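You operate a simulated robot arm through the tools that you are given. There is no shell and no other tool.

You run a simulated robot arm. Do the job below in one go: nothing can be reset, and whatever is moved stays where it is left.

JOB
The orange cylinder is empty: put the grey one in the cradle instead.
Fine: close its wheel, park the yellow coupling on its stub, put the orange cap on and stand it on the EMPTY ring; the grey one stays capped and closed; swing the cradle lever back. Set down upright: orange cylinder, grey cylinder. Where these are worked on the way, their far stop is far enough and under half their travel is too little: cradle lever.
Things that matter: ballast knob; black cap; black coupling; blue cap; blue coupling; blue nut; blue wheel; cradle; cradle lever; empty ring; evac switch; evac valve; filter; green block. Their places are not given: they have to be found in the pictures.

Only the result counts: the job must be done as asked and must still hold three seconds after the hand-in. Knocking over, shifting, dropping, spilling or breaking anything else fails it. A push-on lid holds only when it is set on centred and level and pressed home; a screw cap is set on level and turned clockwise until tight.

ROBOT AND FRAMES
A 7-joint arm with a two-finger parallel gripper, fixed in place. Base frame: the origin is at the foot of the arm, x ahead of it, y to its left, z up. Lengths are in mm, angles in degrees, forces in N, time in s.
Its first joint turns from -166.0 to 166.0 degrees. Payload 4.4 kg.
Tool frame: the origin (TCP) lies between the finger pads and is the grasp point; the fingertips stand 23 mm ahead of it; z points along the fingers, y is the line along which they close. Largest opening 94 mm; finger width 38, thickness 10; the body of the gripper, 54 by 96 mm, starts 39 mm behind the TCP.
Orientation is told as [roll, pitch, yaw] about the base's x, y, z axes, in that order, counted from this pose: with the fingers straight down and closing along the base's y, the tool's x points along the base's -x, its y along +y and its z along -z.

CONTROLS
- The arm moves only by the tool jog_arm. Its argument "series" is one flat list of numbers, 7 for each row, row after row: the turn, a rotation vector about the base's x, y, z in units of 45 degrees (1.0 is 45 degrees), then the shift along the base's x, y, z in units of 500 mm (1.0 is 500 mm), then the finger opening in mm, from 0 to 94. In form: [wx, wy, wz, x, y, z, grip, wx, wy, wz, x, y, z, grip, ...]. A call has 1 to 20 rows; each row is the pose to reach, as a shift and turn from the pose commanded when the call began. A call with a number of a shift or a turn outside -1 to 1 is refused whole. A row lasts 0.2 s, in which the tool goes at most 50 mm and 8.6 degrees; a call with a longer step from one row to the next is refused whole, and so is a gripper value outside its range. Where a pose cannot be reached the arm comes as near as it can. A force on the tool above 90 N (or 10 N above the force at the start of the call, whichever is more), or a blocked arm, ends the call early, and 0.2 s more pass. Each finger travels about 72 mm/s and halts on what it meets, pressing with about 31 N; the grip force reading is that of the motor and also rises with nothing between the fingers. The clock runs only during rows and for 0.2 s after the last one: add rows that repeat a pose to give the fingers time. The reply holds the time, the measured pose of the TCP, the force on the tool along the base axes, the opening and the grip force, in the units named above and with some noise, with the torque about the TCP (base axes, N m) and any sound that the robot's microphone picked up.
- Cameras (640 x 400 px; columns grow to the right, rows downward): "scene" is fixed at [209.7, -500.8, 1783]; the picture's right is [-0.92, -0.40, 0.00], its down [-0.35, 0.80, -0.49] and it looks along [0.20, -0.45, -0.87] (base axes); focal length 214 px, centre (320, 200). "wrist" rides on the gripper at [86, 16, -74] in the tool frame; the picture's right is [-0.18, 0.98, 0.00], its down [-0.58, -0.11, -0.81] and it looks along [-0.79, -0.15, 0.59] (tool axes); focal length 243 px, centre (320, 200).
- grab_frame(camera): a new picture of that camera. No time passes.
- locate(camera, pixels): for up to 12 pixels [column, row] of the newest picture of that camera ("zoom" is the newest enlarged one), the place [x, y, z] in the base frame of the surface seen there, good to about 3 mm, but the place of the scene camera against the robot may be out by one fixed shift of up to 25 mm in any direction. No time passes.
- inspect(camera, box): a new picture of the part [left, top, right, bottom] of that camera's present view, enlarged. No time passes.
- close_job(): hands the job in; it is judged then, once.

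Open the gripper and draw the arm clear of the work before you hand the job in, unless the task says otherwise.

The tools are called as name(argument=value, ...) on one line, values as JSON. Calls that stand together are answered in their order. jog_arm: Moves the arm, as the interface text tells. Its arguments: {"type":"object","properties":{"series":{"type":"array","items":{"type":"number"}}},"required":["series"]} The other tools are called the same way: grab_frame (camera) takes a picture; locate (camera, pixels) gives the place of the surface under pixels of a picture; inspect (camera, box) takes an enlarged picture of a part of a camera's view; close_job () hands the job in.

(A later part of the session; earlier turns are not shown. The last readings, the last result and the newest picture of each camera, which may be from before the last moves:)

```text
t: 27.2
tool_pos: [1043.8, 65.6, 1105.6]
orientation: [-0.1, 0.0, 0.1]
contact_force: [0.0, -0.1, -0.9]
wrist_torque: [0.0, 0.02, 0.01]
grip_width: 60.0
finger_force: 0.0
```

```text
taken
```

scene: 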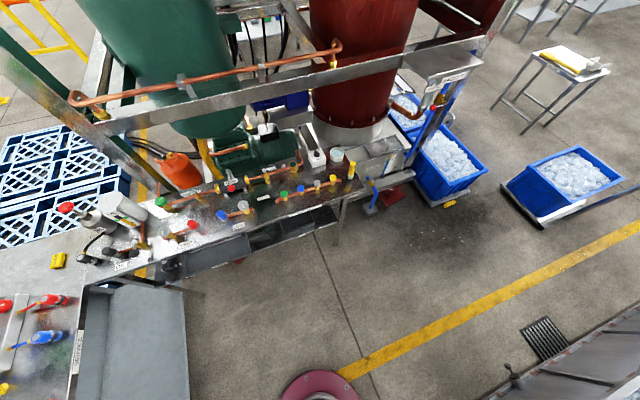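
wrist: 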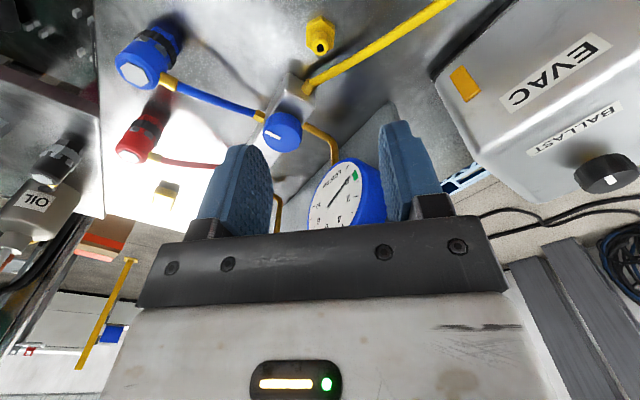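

Reachable at z=1105. I zoom on the stub and locate it, and continue the test downward to z≈985.

inspect(camera="wrist", box=[240, 0, 400, 100])

locate(camera="zoom", pixels=[[325, 185], [318, 165], [325, 110], [290, 140], [370, 140], [330, 80], [240, 350], [265, 340], [325, 200], [180, 540], [310, 180], [340, 180]])

inspect(camera="wrist", box=[90, 10, 250, 110])

locate(camera="zoom", pixels=[[175, 250], [190, 150], [280, 130], [320, 290], [215, 220], [110, 260], [300, 200], [330, 130], [330, 170], [270, 80], [155, 300], [250, 200]])

```text
4.00 times, centred on (320, 50) of wrist
```

zoom: 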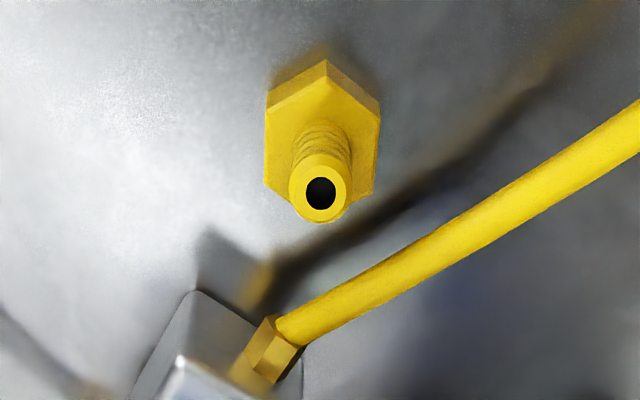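

```text
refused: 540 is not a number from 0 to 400
```

```text
4.00 times, centred on (170, 60) of wrist
```

zoom: 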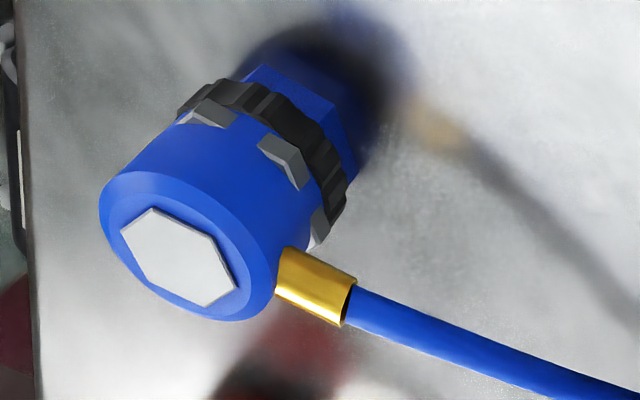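

```text
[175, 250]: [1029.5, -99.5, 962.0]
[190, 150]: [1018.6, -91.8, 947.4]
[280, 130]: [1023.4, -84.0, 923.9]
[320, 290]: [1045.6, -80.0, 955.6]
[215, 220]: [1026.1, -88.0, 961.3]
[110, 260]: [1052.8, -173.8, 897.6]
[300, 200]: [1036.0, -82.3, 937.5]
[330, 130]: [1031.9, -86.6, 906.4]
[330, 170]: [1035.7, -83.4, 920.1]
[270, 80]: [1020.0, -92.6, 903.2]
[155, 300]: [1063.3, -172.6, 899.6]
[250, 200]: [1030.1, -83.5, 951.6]
```

The stub is a hex base with a ridged nipple and hole. I locate it precisely.

inspect(camera="wrist", box=[290, 5, 350, 65])

locate(camera="wrist", pixels=[[320, 42], [320, 52], [314, 48], [326, 48], [320, 36], [320, 30], [308, 35], [333, 35], [320, 18], [320, 55]])

```text
6.67 times, centred on (320, 35) of wrist
```

zoom: 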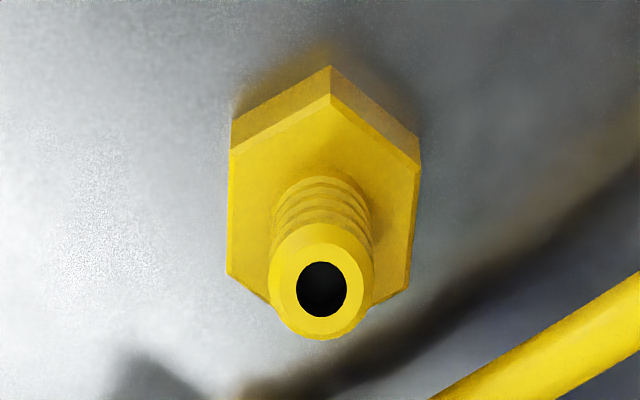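

```text
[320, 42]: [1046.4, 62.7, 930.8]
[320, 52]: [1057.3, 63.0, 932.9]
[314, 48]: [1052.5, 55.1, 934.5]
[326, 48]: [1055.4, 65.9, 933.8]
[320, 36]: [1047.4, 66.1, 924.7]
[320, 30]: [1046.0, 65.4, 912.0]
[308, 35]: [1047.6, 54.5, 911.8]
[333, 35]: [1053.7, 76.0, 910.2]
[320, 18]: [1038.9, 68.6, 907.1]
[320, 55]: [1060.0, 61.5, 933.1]
```

Stub axis ≈(1052,63.5), top 933. I test that a vertical tool reaches low enough there (TCP z≈967, tips still above the stub).

jog_arm(series=[0, 0, 0, 0.016, -0.004, -0.08, 60, 0, 0, 0, 0.016, -0.004, -0.16, 60, 0, 0, 0, 0.016, -0.004, -0.23, 60, 0, 0, 0, 0.016, -0.004, -0.28, 60, 0, 0, 0, 0.016, -0.004, -0.28, 60])

grab_frame(camera="wrist")

```text
t: 28.4
tool_pos: [1050.8, 62.4, 967.8]
orientation: [0.0, 0.1, 0.0]
contact_force: [0.0, 0.0, -0.5]
wrist_torque: [0.0, 0.05, -0.01]
grip_width: 60.1
finger_force: 0.1
```

```text
taken
```

wrist: 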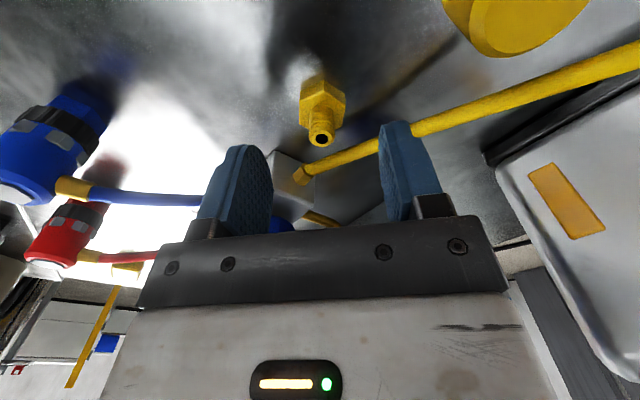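

Vertical reach at the stub is fine. From this close view I refine the stub's axis.

inspect(camera="wrist", box=[280, 60, 370, 160])

locate(camera="wrist", pixels=[[321, 140], [310, 140], [332, 140], [321, 146], [321, 133], [323, 120], [301, 95], [345, 95], [323, 78], [312, 115], [335, 115]])

```text
4.00 times, centred on (325, 110) of wrist
```

zoom: 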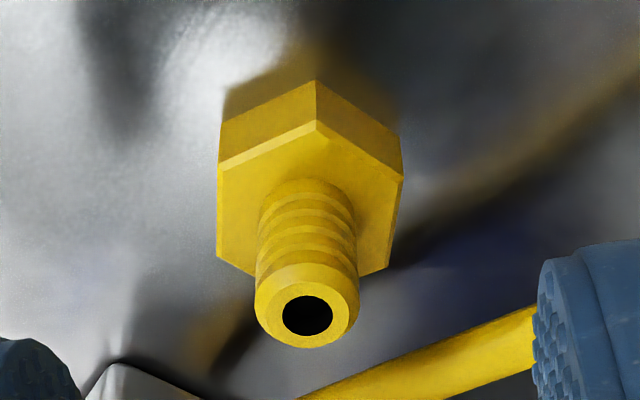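

```text
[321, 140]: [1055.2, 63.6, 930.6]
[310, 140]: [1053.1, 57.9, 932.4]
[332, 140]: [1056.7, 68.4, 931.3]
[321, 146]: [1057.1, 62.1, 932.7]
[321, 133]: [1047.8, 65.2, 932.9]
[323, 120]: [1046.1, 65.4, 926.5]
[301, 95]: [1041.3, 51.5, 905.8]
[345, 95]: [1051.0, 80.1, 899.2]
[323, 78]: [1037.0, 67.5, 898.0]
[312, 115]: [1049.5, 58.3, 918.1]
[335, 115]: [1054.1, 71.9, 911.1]
```

Stub axis ≈(1053,63.7). I go back up and over the orange cylinder for an overhead look (pitch +27) to get the coupling's present position.

jog_arm(series=[0, 0, 0, 0, 0, 0.09, 60, 0, 0, 0, 0, 0, 0.18, 60, 0, 0, 0, 0, 0, 0.27, 60, 0, 0, 0, 0, 0, 0.36, 60, 0, 0, 0, 0, 0, 0.45, 60, 0, 0, 0, 0, 0, 0.52, 60, 0, 0, 0, -0.07, 0.06, 0.557, 60, 0, 0.1, 0, -0.14, 0.12, 0.557, 60, 0, 0.2, 0, -0.21, 0.18, 0.557, 60, 0, 0.3, 0, -0.28, 0.24, 0.557, 60, 0, 0.4, 0, -0.35, 0.3, 0.557, 60, 0, 0.5, 0, -0.42, 0.36, 0.557, 60, 0, 0.6, 0, -0.49, 0.41, 0.557, 60, 0, 0.6, 0, -0.547, 0.46, 0.557, 60, 0, 0.6, 0, -0.547, 0.46, 0.557, 60])

grab_frame(camera="wrist")

inspect(camera="wrist", box=[230, 20, 430, 145])

locate(camera="zoom", pixels=[[278, 150], [418, 275], [390, 370], [470, 30], [560, 150], [560, 230], [480, 365], [250, 335], [205, 295], [395, 10], [80, 345], [355, 190]])

```text
t: 31.6
tool_pos: [773.7, 291.1, 1243.0]
orientation: [-0.1, 27.0, 0.0]
contact_force: [-1.2, 0.1, -0.3]
wrist_torque: [-0.01, -0.01, -0.03]
grip_width: 60.1
finger_force: 0.1
```

```text
taken
```

wrist: 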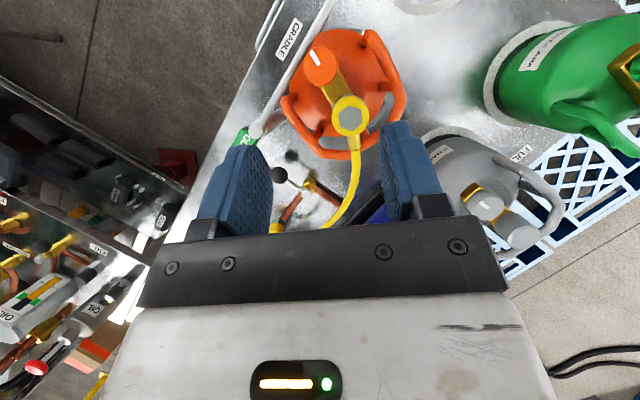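

```text
3.20 times, centred on (330, 82) of wrist
```

zoom: 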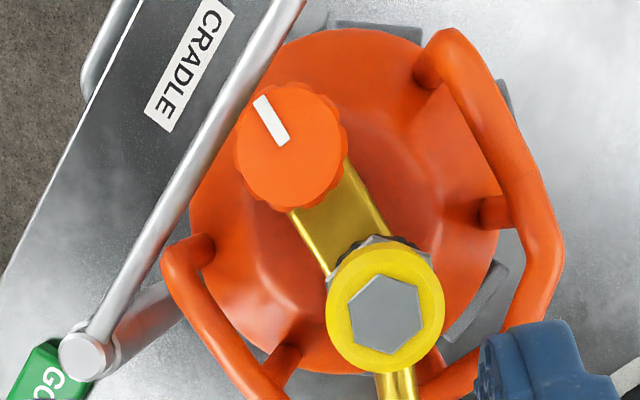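

```text
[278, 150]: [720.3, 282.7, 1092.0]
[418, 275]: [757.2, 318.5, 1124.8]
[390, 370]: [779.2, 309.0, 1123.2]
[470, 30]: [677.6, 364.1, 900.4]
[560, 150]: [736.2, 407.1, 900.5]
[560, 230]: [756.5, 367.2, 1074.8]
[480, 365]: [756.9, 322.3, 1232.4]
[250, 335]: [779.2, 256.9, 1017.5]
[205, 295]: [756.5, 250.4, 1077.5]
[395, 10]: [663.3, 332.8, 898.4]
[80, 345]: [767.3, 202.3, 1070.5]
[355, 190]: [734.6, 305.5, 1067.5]
```

The coupling hex is now centred at zoom (386,315), wheel at (288,145). I locate these exactly.

locate(camera="zoom", pixels=[[386, 315], [330, 312], [441, 308], [386, 255], [388, 370], [288, 145], [242, 145], [335, 150], [285, 90], [460, 60], [540, 220], [230, 350]])

```text
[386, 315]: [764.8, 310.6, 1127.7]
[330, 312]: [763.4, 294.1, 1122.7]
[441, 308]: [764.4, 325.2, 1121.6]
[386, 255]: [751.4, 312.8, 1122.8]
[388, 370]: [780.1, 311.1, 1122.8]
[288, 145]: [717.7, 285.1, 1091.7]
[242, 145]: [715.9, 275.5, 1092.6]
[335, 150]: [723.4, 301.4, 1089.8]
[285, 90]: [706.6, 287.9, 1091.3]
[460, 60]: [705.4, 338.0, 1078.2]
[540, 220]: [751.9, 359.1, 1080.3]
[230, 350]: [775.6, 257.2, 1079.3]
```

Coupling axis ≈(765,310.5), body z 1096–1125. I level the tool above it (open 50) and descend so the tips end at ≈1096, around the yellow body only.

jog_arm(series=[0, -0.12, 0, -0.005, 0.006, 0, 50, 0, -0.24, 0, -0.01, 0.012, -0.03, 50, 0, -0.36, 0, -0.015, 0.02, -0.06, 50, 0, -0.48, 0, -0.02, 0.027, -0.1, 50, 0, -0.6, 0, -0.0264, 0.0338, -0.14, 50, 0, -0.6, 0, -0.0264, 0.0338, -0.14, 50, 0, -0.6, 0, -0.0264, 0.0338, -0.2, 50, 0, -0.6, 0, -0.0264, 0.0338, -0.2524, 50, 0, -0.6, 0, -0.0264, 0.0338, -0.2524, 50])

grab_frame(camera="wrist")

```text
t: 33.6
tool_pos: [764.2, 310.8, 1118.4]
orientation: [0.0, 0.0, 0.0]
contact_force: [-0.3, 0.5, -0.9]
wrist_torque: [-0.01, -0.04, 0.0]
grip_width: 50.0
finger_force: 0.1
```

```text
taken
```

wrist: 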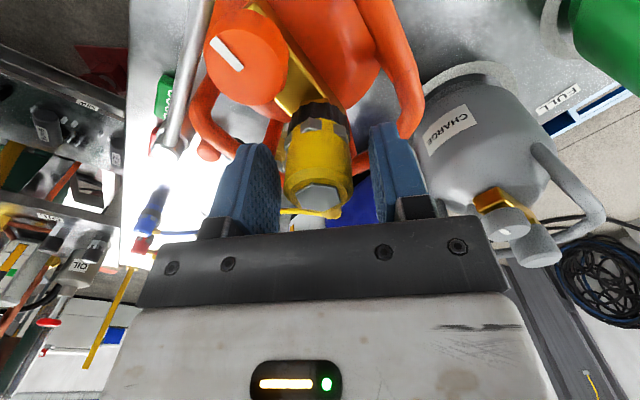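

The coupling sits between the fingers. I close and check the grip.

jog_arm(series=[0, 0, 0, 0, 0, 0, 36, 0, 0, 0, 0, 0, 0, 20, 0, 0, 0, 0, 0, 0, 20, 0, 0, 0, 0, 0, 0, 20])

inspect(camera="wrist", box=[200, 60, 440, 240])

```text
t: 34.6
tool_pos: [763.7, 311.4, 1118.8]
orientation: [0.0, 0.0, 0.0]
contact_force: [0.2, 0.2, -0.6]
wrist_torque: [0.01, 0.02, -0.01]
grip_width: 32.7
finger_force: 31.1
```

```text
2.22 times, centred on (320, 150) of wrist
```

zoom: 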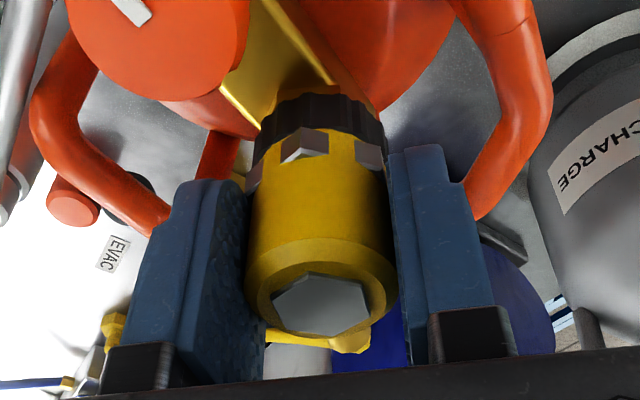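

Gripped nicely with zero net force. I pull up a few mm to see whether the coupling comes free or holds.

jog_arm(series=[0, 0, 0, 0, 0, 0.004, 15, 0, 0, 0, 0, 0, 0.008, 15, 0, 0, 0, 0, 0, 0.012, 15, 0, 0, 0, 0, 0, 0.012, 15])

inspect(camera="wrist", box=[200, 60, 440, 240])

```text
t: 35.6
tool_pos: [764.5, 310.5, 1125.4]
orientation: [0.0, 0.1, 0.0]
contact_force: [-0.7, 0.3, 2.3]
wrist_torque: [0.01, -0.04, 0.0]
grip_width: 32.4
finger_force: 30.6
```

```text
2.22 times, centred on (320, 150) of wrist
```

zoom: 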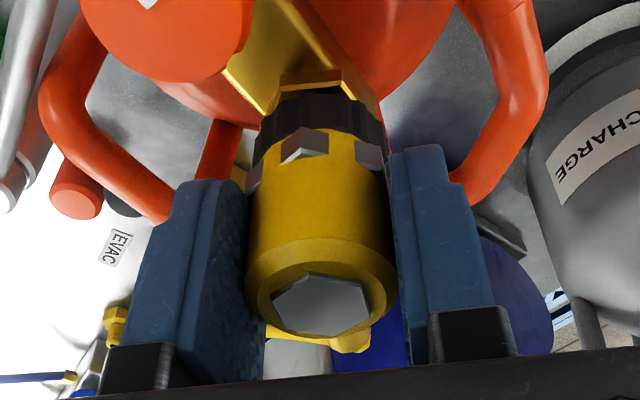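

The coupling comes off easily, staying put in the fingers. I lift it well clear.

jog_arm(series=[0, 0, 0, 0, 0, 0.02, 15, 0, 0, 0, 0, 0, 0.05, 15, 0, 0, 0, 0, 0, 0.08, 15, 0, 0, 0, 0, 0, 0.11, 15, 0, 0, 0, 0, 0, 0.11, 15])

grab_frame(camera="wrist")

inspect(camera="wrist", box=[200, 60, 440, 240])

```text
t: 36.8
tool_pos: [763.5, 311.4, 1181.3]
orientation: [0.0, -0.1, 0.0]
contact_force: [-0.2, 0.3, -1.1]
wrist_torque: [-0.02, -0.01, -0.05]
grip_width: 32.3
finger_force: 31.4
```

```text
taken
```

wrist: 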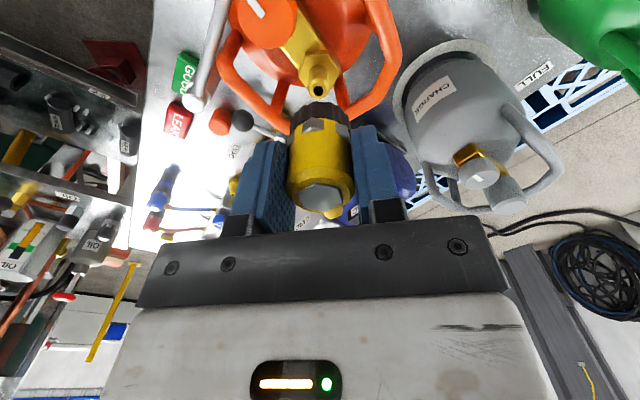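

```text
2.22 times, centred on (320, 150) of wrist
```

zoom: 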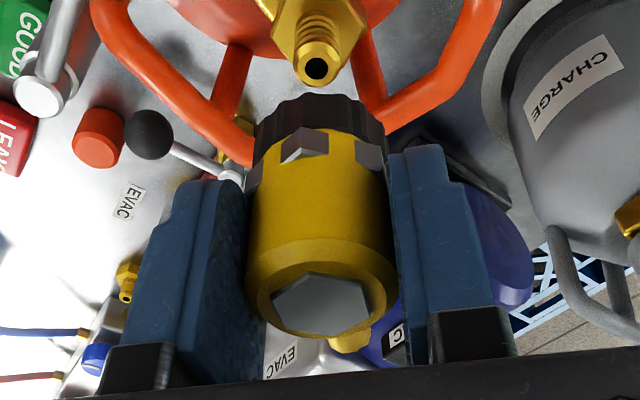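

Coupling is free; the outlet is a ridged nipple like the stub. I locate the outlet nipple and the held coupling's top for alignment.

locate(camera="zoom", pixels=[[316, 68], [295, 65], [338, 65], [316, 84], [318, 45], [320, 305], [250, 280], [395, 280], [320, 335], [320, 250], [250, 200], [392, 200]])

locate(camera="wrist", pixels=[[220, 115], [220, 128], [212, 120], [229, 120], [220, 110], [243, 120]])

```text
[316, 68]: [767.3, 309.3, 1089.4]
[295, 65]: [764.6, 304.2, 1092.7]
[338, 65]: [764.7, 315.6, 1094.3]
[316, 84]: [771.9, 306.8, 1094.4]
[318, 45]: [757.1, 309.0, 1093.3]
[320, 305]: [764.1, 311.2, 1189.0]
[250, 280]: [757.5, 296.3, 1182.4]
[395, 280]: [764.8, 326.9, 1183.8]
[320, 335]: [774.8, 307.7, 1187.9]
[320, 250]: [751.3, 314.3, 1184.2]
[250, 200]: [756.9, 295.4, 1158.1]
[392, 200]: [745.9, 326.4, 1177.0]
```

```text
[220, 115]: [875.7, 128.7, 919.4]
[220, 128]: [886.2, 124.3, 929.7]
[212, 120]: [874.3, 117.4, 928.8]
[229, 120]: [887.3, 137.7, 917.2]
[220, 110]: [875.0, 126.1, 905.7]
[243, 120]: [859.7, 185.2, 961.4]
```

Outlet axis ≈(765,310), top 1094, so the seated coupling top stands 31 mm above a nipple top; parked TCP should be ≈957. I carry it to above the stub at (1052.7,63.8).

jog_arm(series=[0, 0, 0, 0.07, -0.06, 0, 15, 0, 0, 0, 0.14, -0.12, 0, 15, 0, 0, 0, 0.21, -0.18, 0, 15, 0, 0, 0, 0.28, -0.24, 0, 15, 0, 0, 0, 0.35, -0.3, 0, 15, 0, 0, 0, 0.42, -0.36, 0, 15, 0, 0, 0, 0.49, -0.42, 0, 15, 0, 0, 0, 0.55, -0.47, 0, 15, 0, 0, 0, 0.5754, -0.4934, -0.04, 15, 0, 0, 0, 0.5754, -0.4934, -0.12, 15, 0, 0, 0, 0.5754, -0.4934, -0.2, 15, 0, 0, 0, 0.5754, -0.4934, -0.28, 15, 0, 0, 0, 0.5754, -0.4934, -0.35, 15, 0, 0, 0, 0.5754, -0.4934, -0.35, 15])

grab_frame(camera="wrist")

inspect(camera="wrist", box=[220, 40, 420, 220])

```text
t: 39.8
tool_pos: [1054.2, 63.6, 1006.0]
orientation: [0.0, -0.1, 0.0]
contact_force: [0.6, 0.5, -0.6]
wrist_torque: [0.01, 0.03, 0.0]
grip_width: 32.0
finger_force: 30.8
```

```text
taken
```

wrist: 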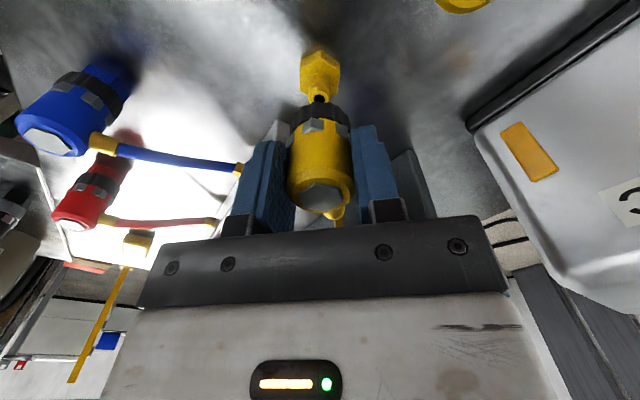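

```text
2.22 times, centred on (320, 130) of wrist
```

zoom: 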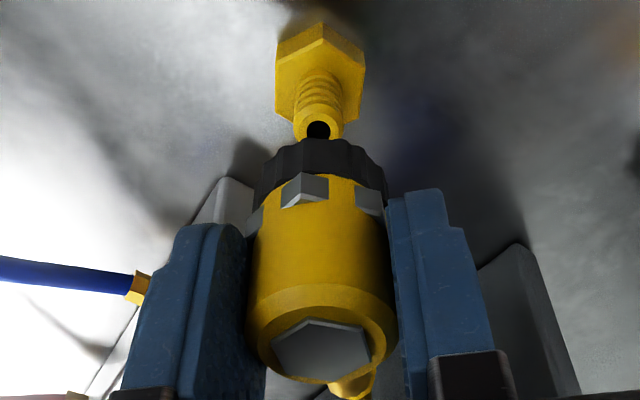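

The stub hole (zoom (318,130)) is just ahead of the coupling; the projection says ~+1.3 mm in x. I descend slowly onto it, watching force.

jog_arm(series=[0, 0, 0, 0.0026, 0, -0.03, 15, 0, 0, 0, 0.0026, 0, -0.055, 15, 0, 0, 0, 0.0026, 0, -0.065, 15, 0, 0, 0, 0.0026, 0, -0.072, 15, 0, 0, 0, 0.0026, 0, -0.078, 15, 0, 0, 0, 0.0026, 0, -0.078, 15])

inspect(camera="wrist", box=[220, 40, 420, 220])

```text
t: 41.2
tool_pos: [1053.4, 63.4, 965.0]
orientation: [0.0, 0.0, 0.0]
contact_force: [-0.7, 1.4, 1.9]
wrist_torque: [-0.03, -0.02, 0.02]
grip_width: 32.4
finger_force: 30.6
```

```text
2.22 times, centred on (320, 130) of wrist
```

zoom: 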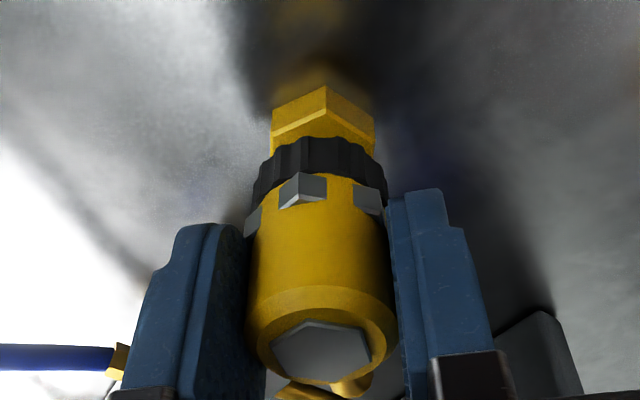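

It slides on without force (TCP 965). I continue down to seat it.

jog_arm(series=[0, 0, 0, 0, 0, -0.005, 15, 0, 0, 0, 0, 0, -0.01, 15, 0, 0, 0, 0, 0, -0.014, 15, 0, 0, 0, 0, 0, -0.018, 15, 0, 0, 0, 0, 0, -0.018, 15])

```text
t: 42.4
tool_pos: [1053.2, 64.2, 957.7]
orientation: [0.0, -0.1, 0.0]
contact_force: [0.0, 0.6, -0.7]
wrist_torque: [0.02, 0.0, 0.01]
grip_width: 32.5
finger_force: 31.3
```

No contact yet; I press on in small steps until it bottoms.

jog_arm(series=[0, 0, 0, 0, 0, -0.002, 15, 0, 0, 0, 0, 0, -0.004, 15, 0, 0, 0, 0, 0, -0.006, 15, 0, 0, 0, 0, 0, -0.006, 15])

inspect(camera="wrist", box=[220, 40, 420, 220])

```text
t: 43.4
tool_pos: [1053.2, 63.5, 956.0]
orientation: [-0.1, -0.1, 0.0]
contact_force: [-2.4, 1.1, 28.6]
wrist_torque: [0.0, -0.3, -0.09]
grip_width: 32.2
finger_force: 30.8
```

```text
2.22 times, centred on (320, 130) of wrist
```

zoom: 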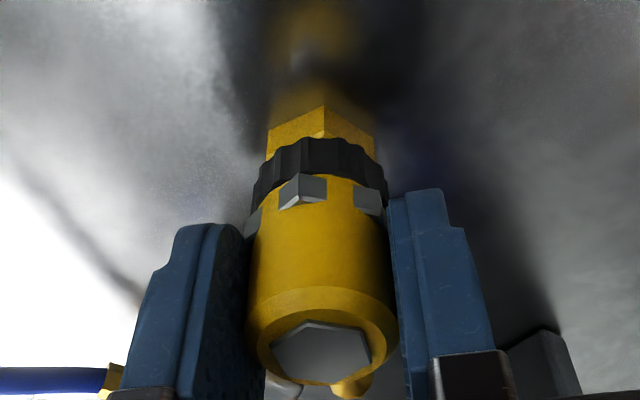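

Bottomed with 28.6 N at TCP 956 (top ≈963, same as the parked blue one). I press slightly harder to be sure it's home, then release and rise.

jog_arm(series=[0, 0, 0, 0, 0, -0.002, 15, 0, 0, 0, 0, 0, -0.004, 15, 0, 0, 0, 0, 0, -0.004, 15])

jog_arm(series=[0, 0, 0, 0, 0, 0.008, 15, 0, 0, 0, 0, 0, 0.008, 30, 0, 0, 0, 0, 0, 0.008, 50, 0, 0, 0, 0, 0, 0.008, 50, 0, 0, 0, 0, 0, 0.05, 50, 0, 0, 0, 0, 0, 0.11, 50, 0, 0, 0, 0, 0, 0.19, 50, 0, 0, 0, 0, 0, 0.25, 50, 0, 0, 0, 0, 0, 0.25, 50])

grab_frame(camera="wrist")

inspect(camera="wrist", box=[80, 0, 400, 160])

```text
t: 44.2
tool_pos: [1052.2, 64.6, 953.3]
orientation: [0.0, -0.1, 0.1]
contact_force: [3.5, 4.2, 30.3]
wrist_torque: [0.21, -0.16, -0.07]
grip_width: 32.3
finger_force: 31.2
```

```text
t: 46.2
tool_pos: [1052.6, 62.6, 1076.0]
orientation: [0.0, 0.0, 0.0]
contact_force: [-0.3, 0.0, -0.8]
wrist_torque: [0.02, 0.02, 0.02]
grip_width: 50.1
finger_force: 0.1
```

```text
taken
```

wrist: 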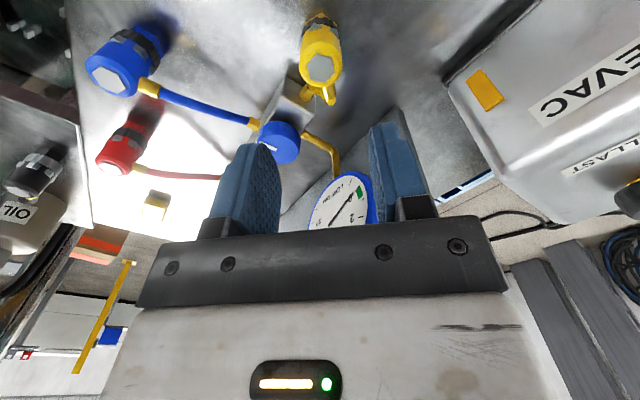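

```text
2.00 times, centred on (240, 80) of wrist
```

zoom: 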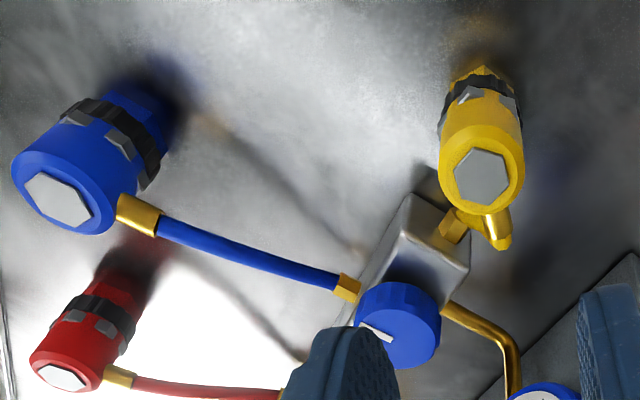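

The yellow coupling is parked upright like its neighbours. I verify the heights and look for the orange cap.

locate(camera="zoom", pixels=[[480, 175], [60, 200], [480, 90], [130, 100]])

```text
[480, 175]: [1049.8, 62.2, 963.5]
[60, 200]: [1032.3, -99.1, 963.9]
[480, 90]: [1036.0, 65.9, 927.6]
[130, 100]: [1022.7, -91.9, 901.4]
```

Heights match (963.5 vs 963.9). Now I move above the orange cap (~(879,124)) and look between the fingers.

jog_arm(series=[0, 0, 0, -0.08, 0.03, 0, 60, 0, 0, 0, -0.16, 0.06, -0.02, 60, 0, 0, 0, -0.24, 0.09, -0.05, 60, 0, 0, 0, -0.32, 0.115, -0.08, 60, 0, 0, 0, -0.35, 0.1224, -0.094, 60, 0, 0, 0, -0.35, 0.1224, -0.094, 60])

grab_frame(camera="wrist")

inspect(camera="wrist", box=[240, 30, 400, 180])

```text
t: 47.6
tool_pos: [876.9, 124.0, 1031.9]
orientation: [0.0, 0.0, 0.0]
contact_force: [-0.6, -0.4, 0.6]
wrist_torque: [-0.01, 0.0, -0.05]
grip_width: 59.8
finger_force: 0.1
```

```text
taken
```

wrist: 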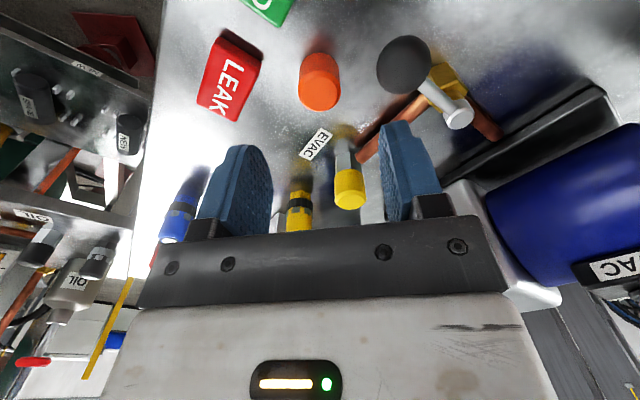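

```text
2.67 times, centred on (320, 105) of wrist
```

zoom: 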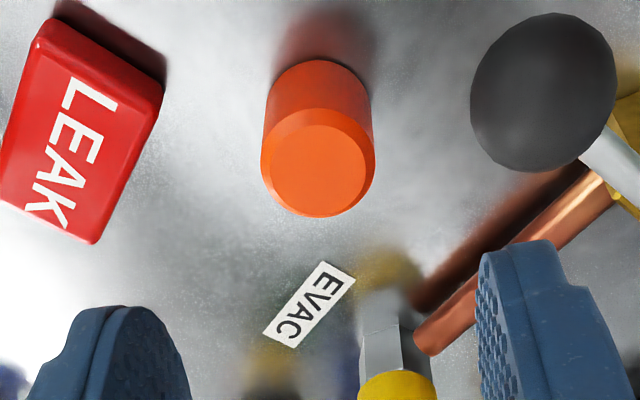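

The cap is a plain upright cap at zoom (318,170). I locate its centre, edges and neighbours.

locate(camera="zoom", pixels=[[318, 168], [272, 168], [364, 168], [318, 125], [318, 213], [318, 80], [545, 90], [545, 20], [480, 95], [545, 160], [120, 100], [318, 62]])

```text
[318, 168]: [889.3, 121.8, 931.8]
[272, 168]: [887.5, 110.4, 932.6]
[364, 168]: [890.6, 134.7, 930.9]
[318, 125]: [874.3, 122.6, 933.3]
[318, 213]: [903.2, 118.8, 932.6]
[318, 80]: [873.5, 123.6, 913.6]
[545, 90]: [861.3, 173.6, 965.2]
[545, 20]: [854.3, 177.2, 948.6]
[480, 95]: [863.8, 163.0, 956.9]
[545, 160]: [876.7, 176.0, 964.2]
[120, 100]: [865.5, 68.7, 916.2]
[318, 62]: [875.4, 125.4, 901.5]
```

Cap centre ≈(889,121.8), top 932, r≈14.5. The evac lever ball (862,176, top 965) is close, so I yaw to +75 and grip the upper part of the cap only (TCP 934).

jog_arm(series=[0, 0, 0.17, 0.01, -0.003, 0, 44, 0, 0, 0.34, 0.02, -0.0064, 0, 44, 0, 0, 0.51, 0.02, -0.0064, 0, 44, 0, 0, 0.68, 0.02, -0.0064, 0, 44, 0, 0, 0.85, 0.02, -0.0064, 0, 44, 0, 0, 1.0, 0.02, -0.0064, 0, 44, 0, 0, 1.0, 0.02, -0.0064, 0, 44])

jog_arm(series=[0, 0, 0.17, 0, 0, 0, 44, 0, 0, 0.34, 0, 0, 0, 44, 0, 0, 0.51, 0, 0, 0, 44, 0, 0, 0.667, 0, 0, -0.02, 44, 0, 0, 0.667, 0, 0, -0.09, 44, 0, 0, 0.667, 0, 0, -0.11, 44, 0, 0, 0.667, 0, 0, -0.11, 44])

grab_frame(camera="wrist")

```text
t: 49.2
tool_pos: [888.8, 122.2, 1030.3]
orientation: [0.0, 0.1, 45.1]
contact_force: [0.4, 0.3, 1.1]
wrist_torque: [-0.02, -0.01, -0.01]
grip_width: 44.2
finger_force: 0.1
```

```text
t: 50.8
tool_pos: [887.6, 120.9, 975.4]
orientation: [0.0, 0.0, 75.0]
contact_force: [-0.7, 0.0, 0.3]
wrist_torque: [0.0, -0.02, -0.04]
grip_width: 44.0
finger_force: 0.1
```

```text
taken
```

wrist: 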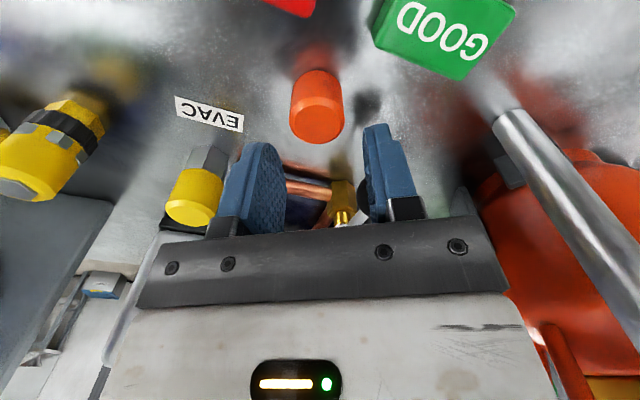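

Cap lies between the fingers; I refine its centre from this closer view before going down.

inspect(camera="wrist", box=[270, 50, 370, 150])

locate(camera="wrist", pixels=[[317, 120], [294, 118], [340, 118], [317, 103], [317, 139], [317, 95], [317, 75], [292, 85], [343, 85]])

```text
4.00 times, centred on (320, 100) of wrist
```

zoom: 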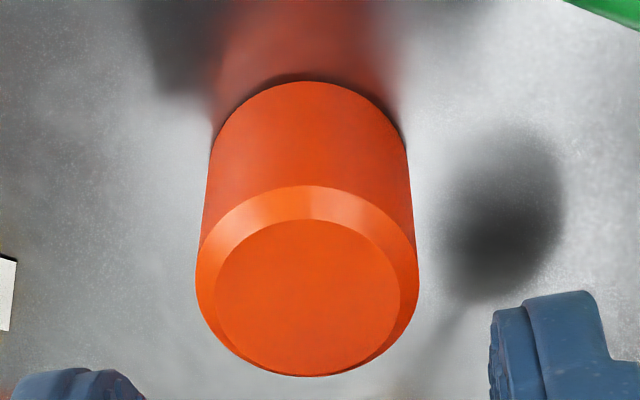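

```text
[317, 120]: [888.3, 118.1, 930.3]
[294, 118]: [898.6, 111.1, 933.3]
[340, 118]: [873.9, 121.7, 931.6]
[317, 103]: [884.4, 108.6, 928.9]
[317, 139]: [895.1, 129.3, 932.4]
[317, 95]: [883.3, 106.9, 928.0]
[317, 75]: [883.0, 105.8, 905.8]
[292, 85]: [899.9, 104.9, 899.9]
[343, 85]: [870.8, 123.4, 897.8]
```

Top-face centre ≈(889.3,121), well aligned. I descend to TCP 934 and close on the cap.

jog_arm(series=[0, 0, 0, 0.001, -0.001, -0.04, 44, 0, 0, 0, 0.001, -0.001, -0.082, 44, 0, 0, 0, 0.001, -0.001, -0.082, 44, 0, 0, 0, 0.001, -0.001, -0.082, 34, 0, 0, 0, 0.001, -0.001, -0.082, 20, 0, 0, 0, 0.001, -0.001, -0.082, 15, 0, 0, 0, 0.001, -0.001, -0.082, 15])

inspect(camera="wrist", box=[220, 80, 420, 230])

```text
t: 52.4
tool_pos: [888.9, 121.9, 934.0]
orientation: [0.0, 0.0, 75.0]
contact_force: [0.0, -0.2, 0.4]
wrist_torque: [0.0, -0.01, -0.01]
grip_width: 31.7
finger_force: 31.6
```

```text
2.67 times, centred on (320, 155) of wrist
```

zoom: 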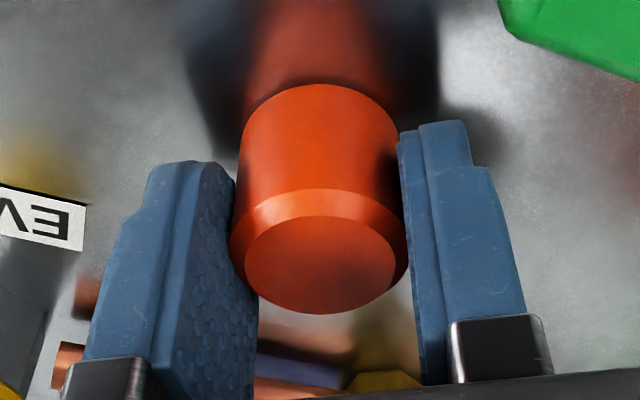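

Cap held (31.7 mm). I lift it and carry it above the outlet nipple at (765,310.3).

jog_arm(series=[0, 0, 0, 0, 0, 0.06, 15, 0, 0, 0, 0, 0, 0.15, 15, 0, 0, 0, 0, 0, 0.24, 15, 0, 0, 0, 0, 0, 0.33, 15, 0, 0, 0, 0, 0, 0.42, 15, 0, 0, 0, 0, 0, 0.492, 15, 0, 0, 0, -0.05, 0.075, 0.492, 15, 0, 0, 0, -0.1, 0.15, 0.492, 15, 0, 0, 0, -0.15, 0.225, 0.492, 15, 0, 0, 0, -0.2, 0.3, 0.492, 15, 0, 0, 0, -0.249, 0.378, 0.47, 15, 0, 0, 0, -0.249, 0.378, 0.432, 15, 0, 0, 0, -0.249, 0.378, 0.432, 15])

grab_frame(camera="wrist")

inspect(camera="wrist", box=[220, 20, 420, 220])

```text
t: 55.2
tool_pos: [764.1, 308.1, 1149.4]
orientation: [-0.1, 0.0, 75.0]
contact_force: [0.3, 0.1, -0.7]
wrist_torque: [-0.03, -0.01, -0.03]
grip_width: 31.7
finger_force: 31.1
```

```text
taken
```

wrist: 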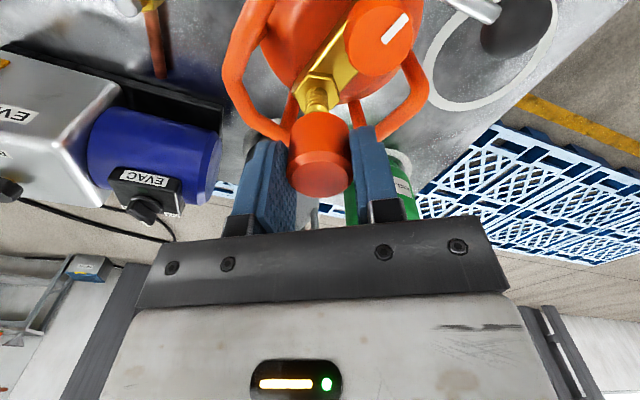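

```text
2.00 times, centred on (320, 120) of wrist
```

zoom: 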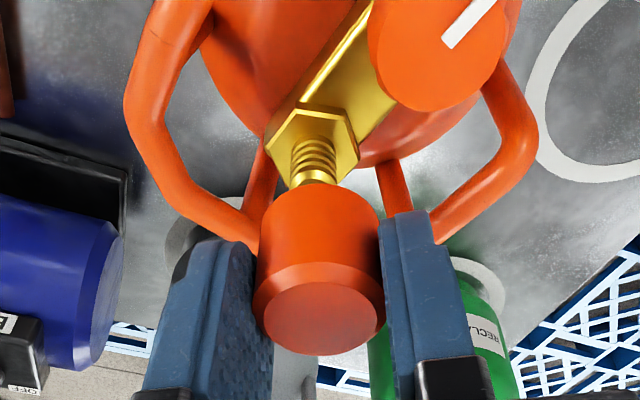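

The nipple shows at col ~316.5 versus the tool axis at ~319.7, so a small x offset. I zoom in and locate the nipple and hex.

inspect(camera="wrist", box=[280, 60, 360, 120])

locate(camera="wrist", pixels=[[317, 100], [308, 98], [326, 97], [317, 92], [317, 108], [318, 85], [300, 92], [337, 92], [319, 160], [292, 150], [347, 150]])

```text
6.67 times, centred on (320, 90) of wrist
```

zoom: 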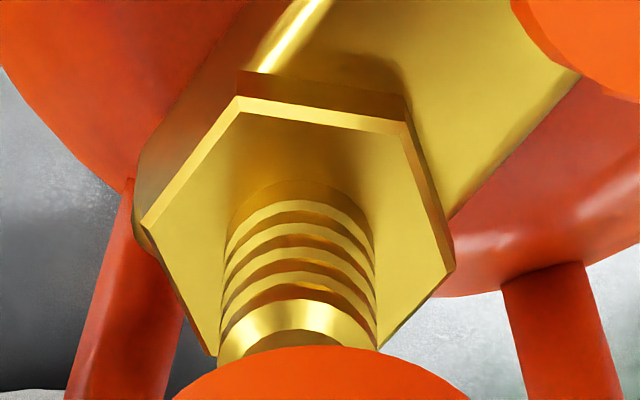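

```text
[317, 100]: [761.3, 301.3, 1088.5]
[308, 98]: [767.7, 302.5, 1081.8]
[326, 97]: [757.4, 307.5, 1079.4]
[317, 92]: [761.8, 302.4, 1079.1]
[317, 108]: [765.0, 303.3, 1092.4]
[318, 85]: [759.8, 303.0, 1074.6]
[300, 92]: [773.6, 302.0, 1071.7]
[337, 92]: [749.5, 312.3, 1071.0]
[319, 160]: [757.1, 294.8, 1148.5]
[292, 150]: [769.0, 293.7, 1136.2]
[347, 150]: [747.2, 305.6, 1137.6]
```

Relative to the held cap the nipple sits about +2.2 mm in x. I correct and descend gently to just past first contact height (TCP ≈1122).

jog_arm(series=[0, 0, 0, 0.0044, -0.0004, -0.015, 15, 0, 0, 0, 0.0044, -0.0004, -0.035, 15, 0, 0, 0, 0.0044, -0.0004, -0.045, 15, 0, 0, 0, 0.0044, -0.0004, -0.055, 15, 0, 0, 0, 0.0044, -0.0004, -0.055, 15])

inspect(camera="wrist", box=[240, 40, 400, 200])

```text
t: 56.4
tool_pos: [765.9, 309.3, 1122.6]
orientation: [0.1, -0.1, 74.9]
contact_force: [0.3, 0.1, 0.4]
wrist_torque: [0.01, 0.01, -0.03]
grip_width: 31.6
finger_force: 30.8
```

```text
2.50 times, centred on (320, 120) of wrist
```

zoom: 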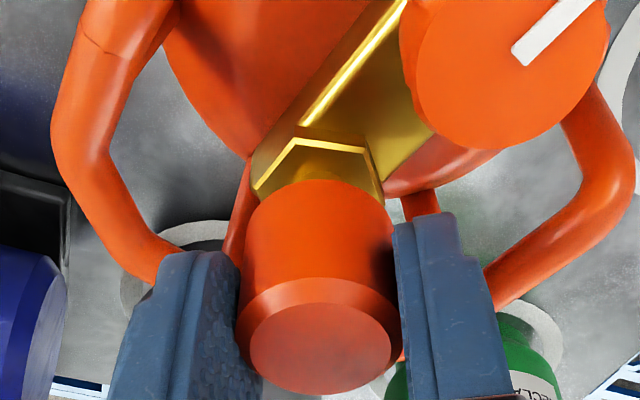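

The cap is passing over the nipple without force. I lower further to 1112.

jog_arm(series=[0, 0, 0, 0, 0, -0.005, 15, 0, 0, 0, 0, 0, -0.01, 15, 0, 0, 0, 0, 0, -0.015, 15, 0, 0, 0, 0, 0, -0.02, 15, 0, 0, 0, 0, 0, -0.02, 15])

```text
t: 57.6
tool_pos: [766.6, 310.1, 1113.2]
orientation: [-0.1, 0.0, 75.0]
contact_force: [-0.5, -0.3, -5.7]
wrist_torque: [0.0, -0.01, -0.02]
grip_width: 31.6
finger_force: 31.2
```

Slight -5.7 N in z; I continue in 2 mm steps to find the seat.

jog_arm(series=[0, 0, 0, 0, 0, -0.003, 15, 0, 0, 0, 0, 0, -0.006, 15, 0, 0, 0, 0, 0, -0.006, 15])

inspect(camera="wrist", box=[240, 40, 400, 200])

```text
t: 58.4
tool_pos: [766.5, 309.4, 1109.5]
orientation: [-0.1, -0.1, 75.0]
contact_force: [-0.5, -0.2, -4.2]
wrist_torque: [0.02, 0.0, -0.01]
grip_width: 31.7
finger_force: 31.0
```

```text
2.50 times, centred on (320, 120) of wrist
```

zoom: 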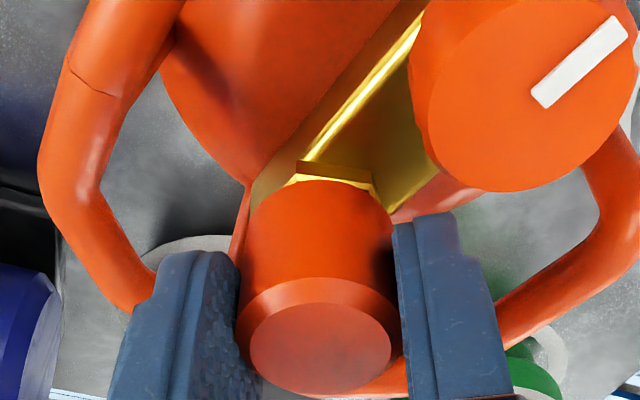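

The cap's rim is still ~4 mm above the hex. I continue downward.

jog_arm(series=[0, 0, 0, 0, 0, -0.003, 15, 0, 0, 0, 0, 0, -0.006, 15, 0, 0, 0, 0, 0, -0.008, 15, 0, 0, 0, 0, 0, -0.008, 15])

```text
t: 59.4
tool_pos: [767.2, 309.6, 1107.4]
orientation: [-0.2, 0.0, 75.0]
contact_force: [4.9, -3.6, 31.3]
wrist_torque: [0.01, 0.0, 0.09]
grip_width: 31.9
finger_force: 31.6
```

It has bottomed with 31 N at the same height as grey's cap. In case it is a screw cap, I now turn it clockwise while keeping slight pressure.

jog_arm(series=[0, 0, -0.15, 0, 0, 0.001, 15, 0, 0, -0.3, 0, 0, 0.001, 15, 0, 0, -0.45, 0, 0, 0.001, 15, 0, 0, -0.6, 0, 0, 0.001, 15, 0, 0, -0.75, 0, 0, 0.001, 15, 0, 0, -0.9, 0, 0, 0.001, 15, 0, 0, -1.0, 0, 0, 0.001, 15])

inspect(camera="wrist", box=[240, 40, 400, 200])

```text
t: 61.0
tool_pos: [765.6, 309.9, 1104.6]
orientation: [0.0, 0.1, 29.9]
contact_force: [-0.7, 3.2, 13.0]
wrist_torque: [0.13, -0.04, 0.06]
grip_width: 31.9
finger_force: 30.9
```

```text
2.50 times, centred on (320, 120) of wrist
```

zoom: 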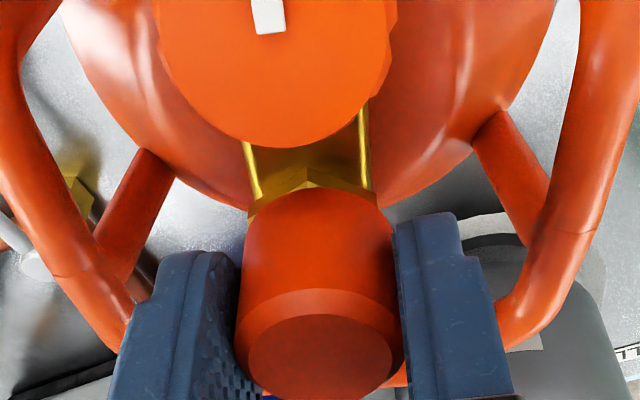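

Little torque so far. Another 45° clockwise with slight downward pressure.

jog_arm(series=[0, 0, -0.15, 0, 0, -0.001, 15, 0, 0, -0.3, 0, 0, -0.001, 15, 0, 0, -0.45, 0, 0, -0.002, 15, 0, 0, -0.6, 0, 0, -0.002, 15, 0, 0, -0.75, 0, 0, -0.002, 15, 0, 0, -0.9, 0, 0, -0.002, 15, 0, 0, -1.0, 0, 0, -0.002, 15])

jog_arm(series=[0, 0, -0.15, 0, 0, 0, 15, 0, 0, -0.3, 0, 0, 0, 15, 0, 0, -0.45, 0, 0, 0, 15, 0, 0, -0.6, 0, 0, 0, 15, 0, 0, -0.75, 0, 0, 0, 15, 0, 0, -0.9, 0, 0, 0, 15, 0, 0, -1.0, 0, 0, 0, 15])

inspect(camera="wrist", box=[240, 40, 400, 200])

```text
t: 62.6
tool_pos: [766.7, 311.6, 1105.8]
orientation: [0.0, -0.1, -15.1]
contact_force: [1.8, -5.4, 24.8]
wrist_torque: [-0.09, 0.02, 0.1]
grip_width: 31.6
finger_force: 30.6
```

```text
t: 64.2
tool_pos: [766.1, 310.0, 1105.5]
orientation: [0.0, 0.1, -60.2]
contact_force: [-0.4, 1.9, 9.2]
wrist_torque: [0.05, -0.01, 0.03]
grip_width: 31.5
finger_force: 30.8
```

```text
2.50 times, centred on (320, 120) of wrist
```

zoom: 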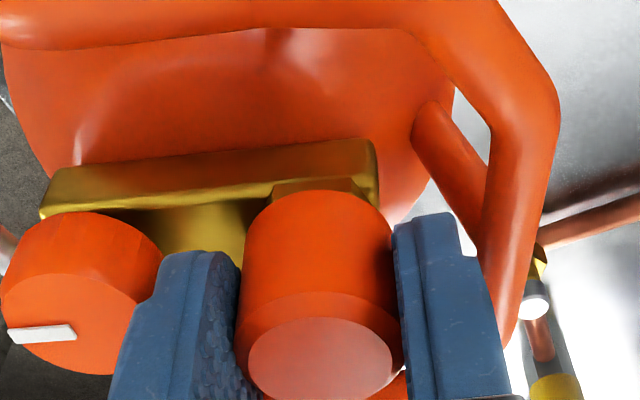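

135° turned with hardly any torque, so likely a push-on cap now sitting on its seat. A gentle 2 mm pull tells whether it is held.

jog_arm(series=[0, 0, 0, 0, 0, 0.001, 15, 0, 0, 0, 0, 0, 0.002, 15, 0, 0, 0, 0, 0, 0.003, 15, 0, 0, 0, 0, 0, 0.003, 15])

```text
t: 65.2
tool_pos: [765.1, 310.5, 1105.7]
orientation: [0.0, 0.1, -60.0]
contact_force: [-0.3, -0.2, -4.4]
wrist_torque: [0.02, 0.02, 0.03]
grip_width: 31.5
finger_force: 31.3
```

Only -4.4 N so far. I pull 3 mm more to learn whether there is retention.

jog_arm(series=[0, 0, 0, 0, 0, 0.002, 15, 0, 0, 0, 0, 0, 0.004, 15, 0, 0, 0, 0, 0, 0.006, 15, 0, 0, 0, 0, 0, 0.006, 15])

inspect(camera="wrist", box=[240, 40, 400, 200])

```text
t: 66.2
tool_pos: [766.1, 308.2, 1109.3]
orientation: [0.0, 0.1, -60.0]
contact_force: [0.1, -0.1, 1.9]
wrist_torque: [-0.02, -0.01, -0.04]
grip_width: 31.3
finger_force: 31.2
```

```text
2.50 times, centred on (320, 120) of wrist
```

zoom: 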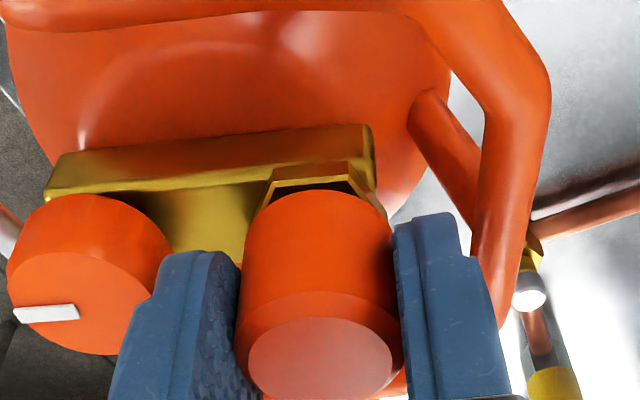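

The cap lifts freely, so it isn't held yet. I set it back down, release, then press it home from above with closed fingertips.

jog_arm(series=[0, 0, 0, 0, 0, -0.004, 15, 0, 0, 0, 0, 0, -0.009, 15, 0, 0, 0, 0, 0, -0.009, 15, 0, 0, 0, 0, 0, -0.007, 37, 0, 0, 0, 0, 0, -0.007, 37, 0, 0, 0, 0, 0, 0.02, 37, 0, 0, 0, 0, 0, 0.07, 37, 0, 0, 0, 0, 0, 0.12, 37, 0, 0, 0, 0, 0, 0.12, 37])

grab_frame(camera="wrist")

inspect(camera="wrist", box=[220, 0, 420, 150])

```text
t: 68.2
tool_pos: [764.6, 311.1, 1169.1]
orientation: [0.0, 0.0, -60.0]
contact_force: [-0.3, 0.6, 0.4]
wrist_torque: [0.01, 0.03, 0.03]
grip_width: 37.0
finger_force: 0.0
```

```text
taken
```

wrist: 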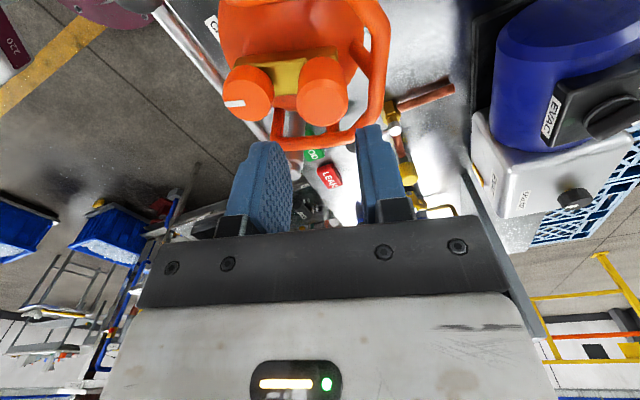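

```text
2.67 times, centred on (320, 75) of wrist
```

zoom: 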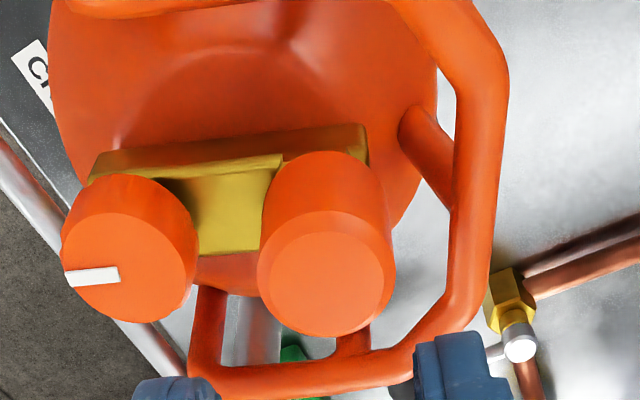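

The cap stands upright on the outlet. I locate its top to compare with the grey cap (1106) before pressing.

locate(camera="zoom", pixels=[[328, 280], [270, 275], [385, 270], [328, 230], [328, 330], [125, 260], [330, 380], [240, 370]])

```text
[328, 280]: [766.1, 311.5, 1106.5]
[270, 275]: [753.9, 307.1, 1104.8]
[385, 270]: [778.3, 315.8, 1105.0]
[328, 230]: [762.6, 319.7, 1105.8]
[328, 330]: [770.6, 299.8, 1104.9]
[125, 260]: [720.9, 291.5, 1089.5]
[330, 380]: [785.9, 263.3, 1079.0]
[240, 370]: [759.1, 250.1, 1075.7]
```

Cap top centre (766.3,310.5) at 1105.8. I close the fingers and press down on it.

jog_arm(series=[0, 0, 0, -0.001, 0, 0, 20, 0, 0, 0, -0.001, 0, -0.02, 0, 0, 0, 0, -0.001, 0, -0.05, 0, 0, 0, 0, -0.001, 0, -0.07, 0, 0, 0, 0, -0.001, 0, -0.078, 0, 0, 0, 0, -0.001, 0, -0.082, 0, 0, 0, 0, -0.001, 0, -0.086, 0, 0, 0, 0, -0.001, 0, -0.086, 0])

```text
t: 70.0
tool_pos: [765.3, 309.6, 1130.4]
orientation: [0.2, -0.1, -60.0]
contact_force: [-5.2, -0.4, 39.8]
wrist_torque: [-0.02, 0.13, -0.02]
grip_width: 0.0
finger_force: 31.2
```

40 N so far, no click. I press to ~75 N.

jog_arm(series=[0, 0, 0, 0, 0, -0.003, 0, 0, 0, 0, 0, 0, -0.006, 0, 0, 0, 0, 0, 0, -0.007, 0, 0, 0, 0, 0, 0, -0.007, 0])

```text
t: 70.8
tool_pos: [767.0, 310.3, 1129.9]
orientation: [0.4, -0.1, -60.1]
contact_force: [-3.6, -1.3, 9.3]
wrist_torque: [0.01, 0.13, 0.0]
grip_width: 0.0
finger_force: 30.7
stopped in row 3: the force on the tool passed its limit at 93 N (the readings are from after the stop); the commanded pose is now the measured one
```

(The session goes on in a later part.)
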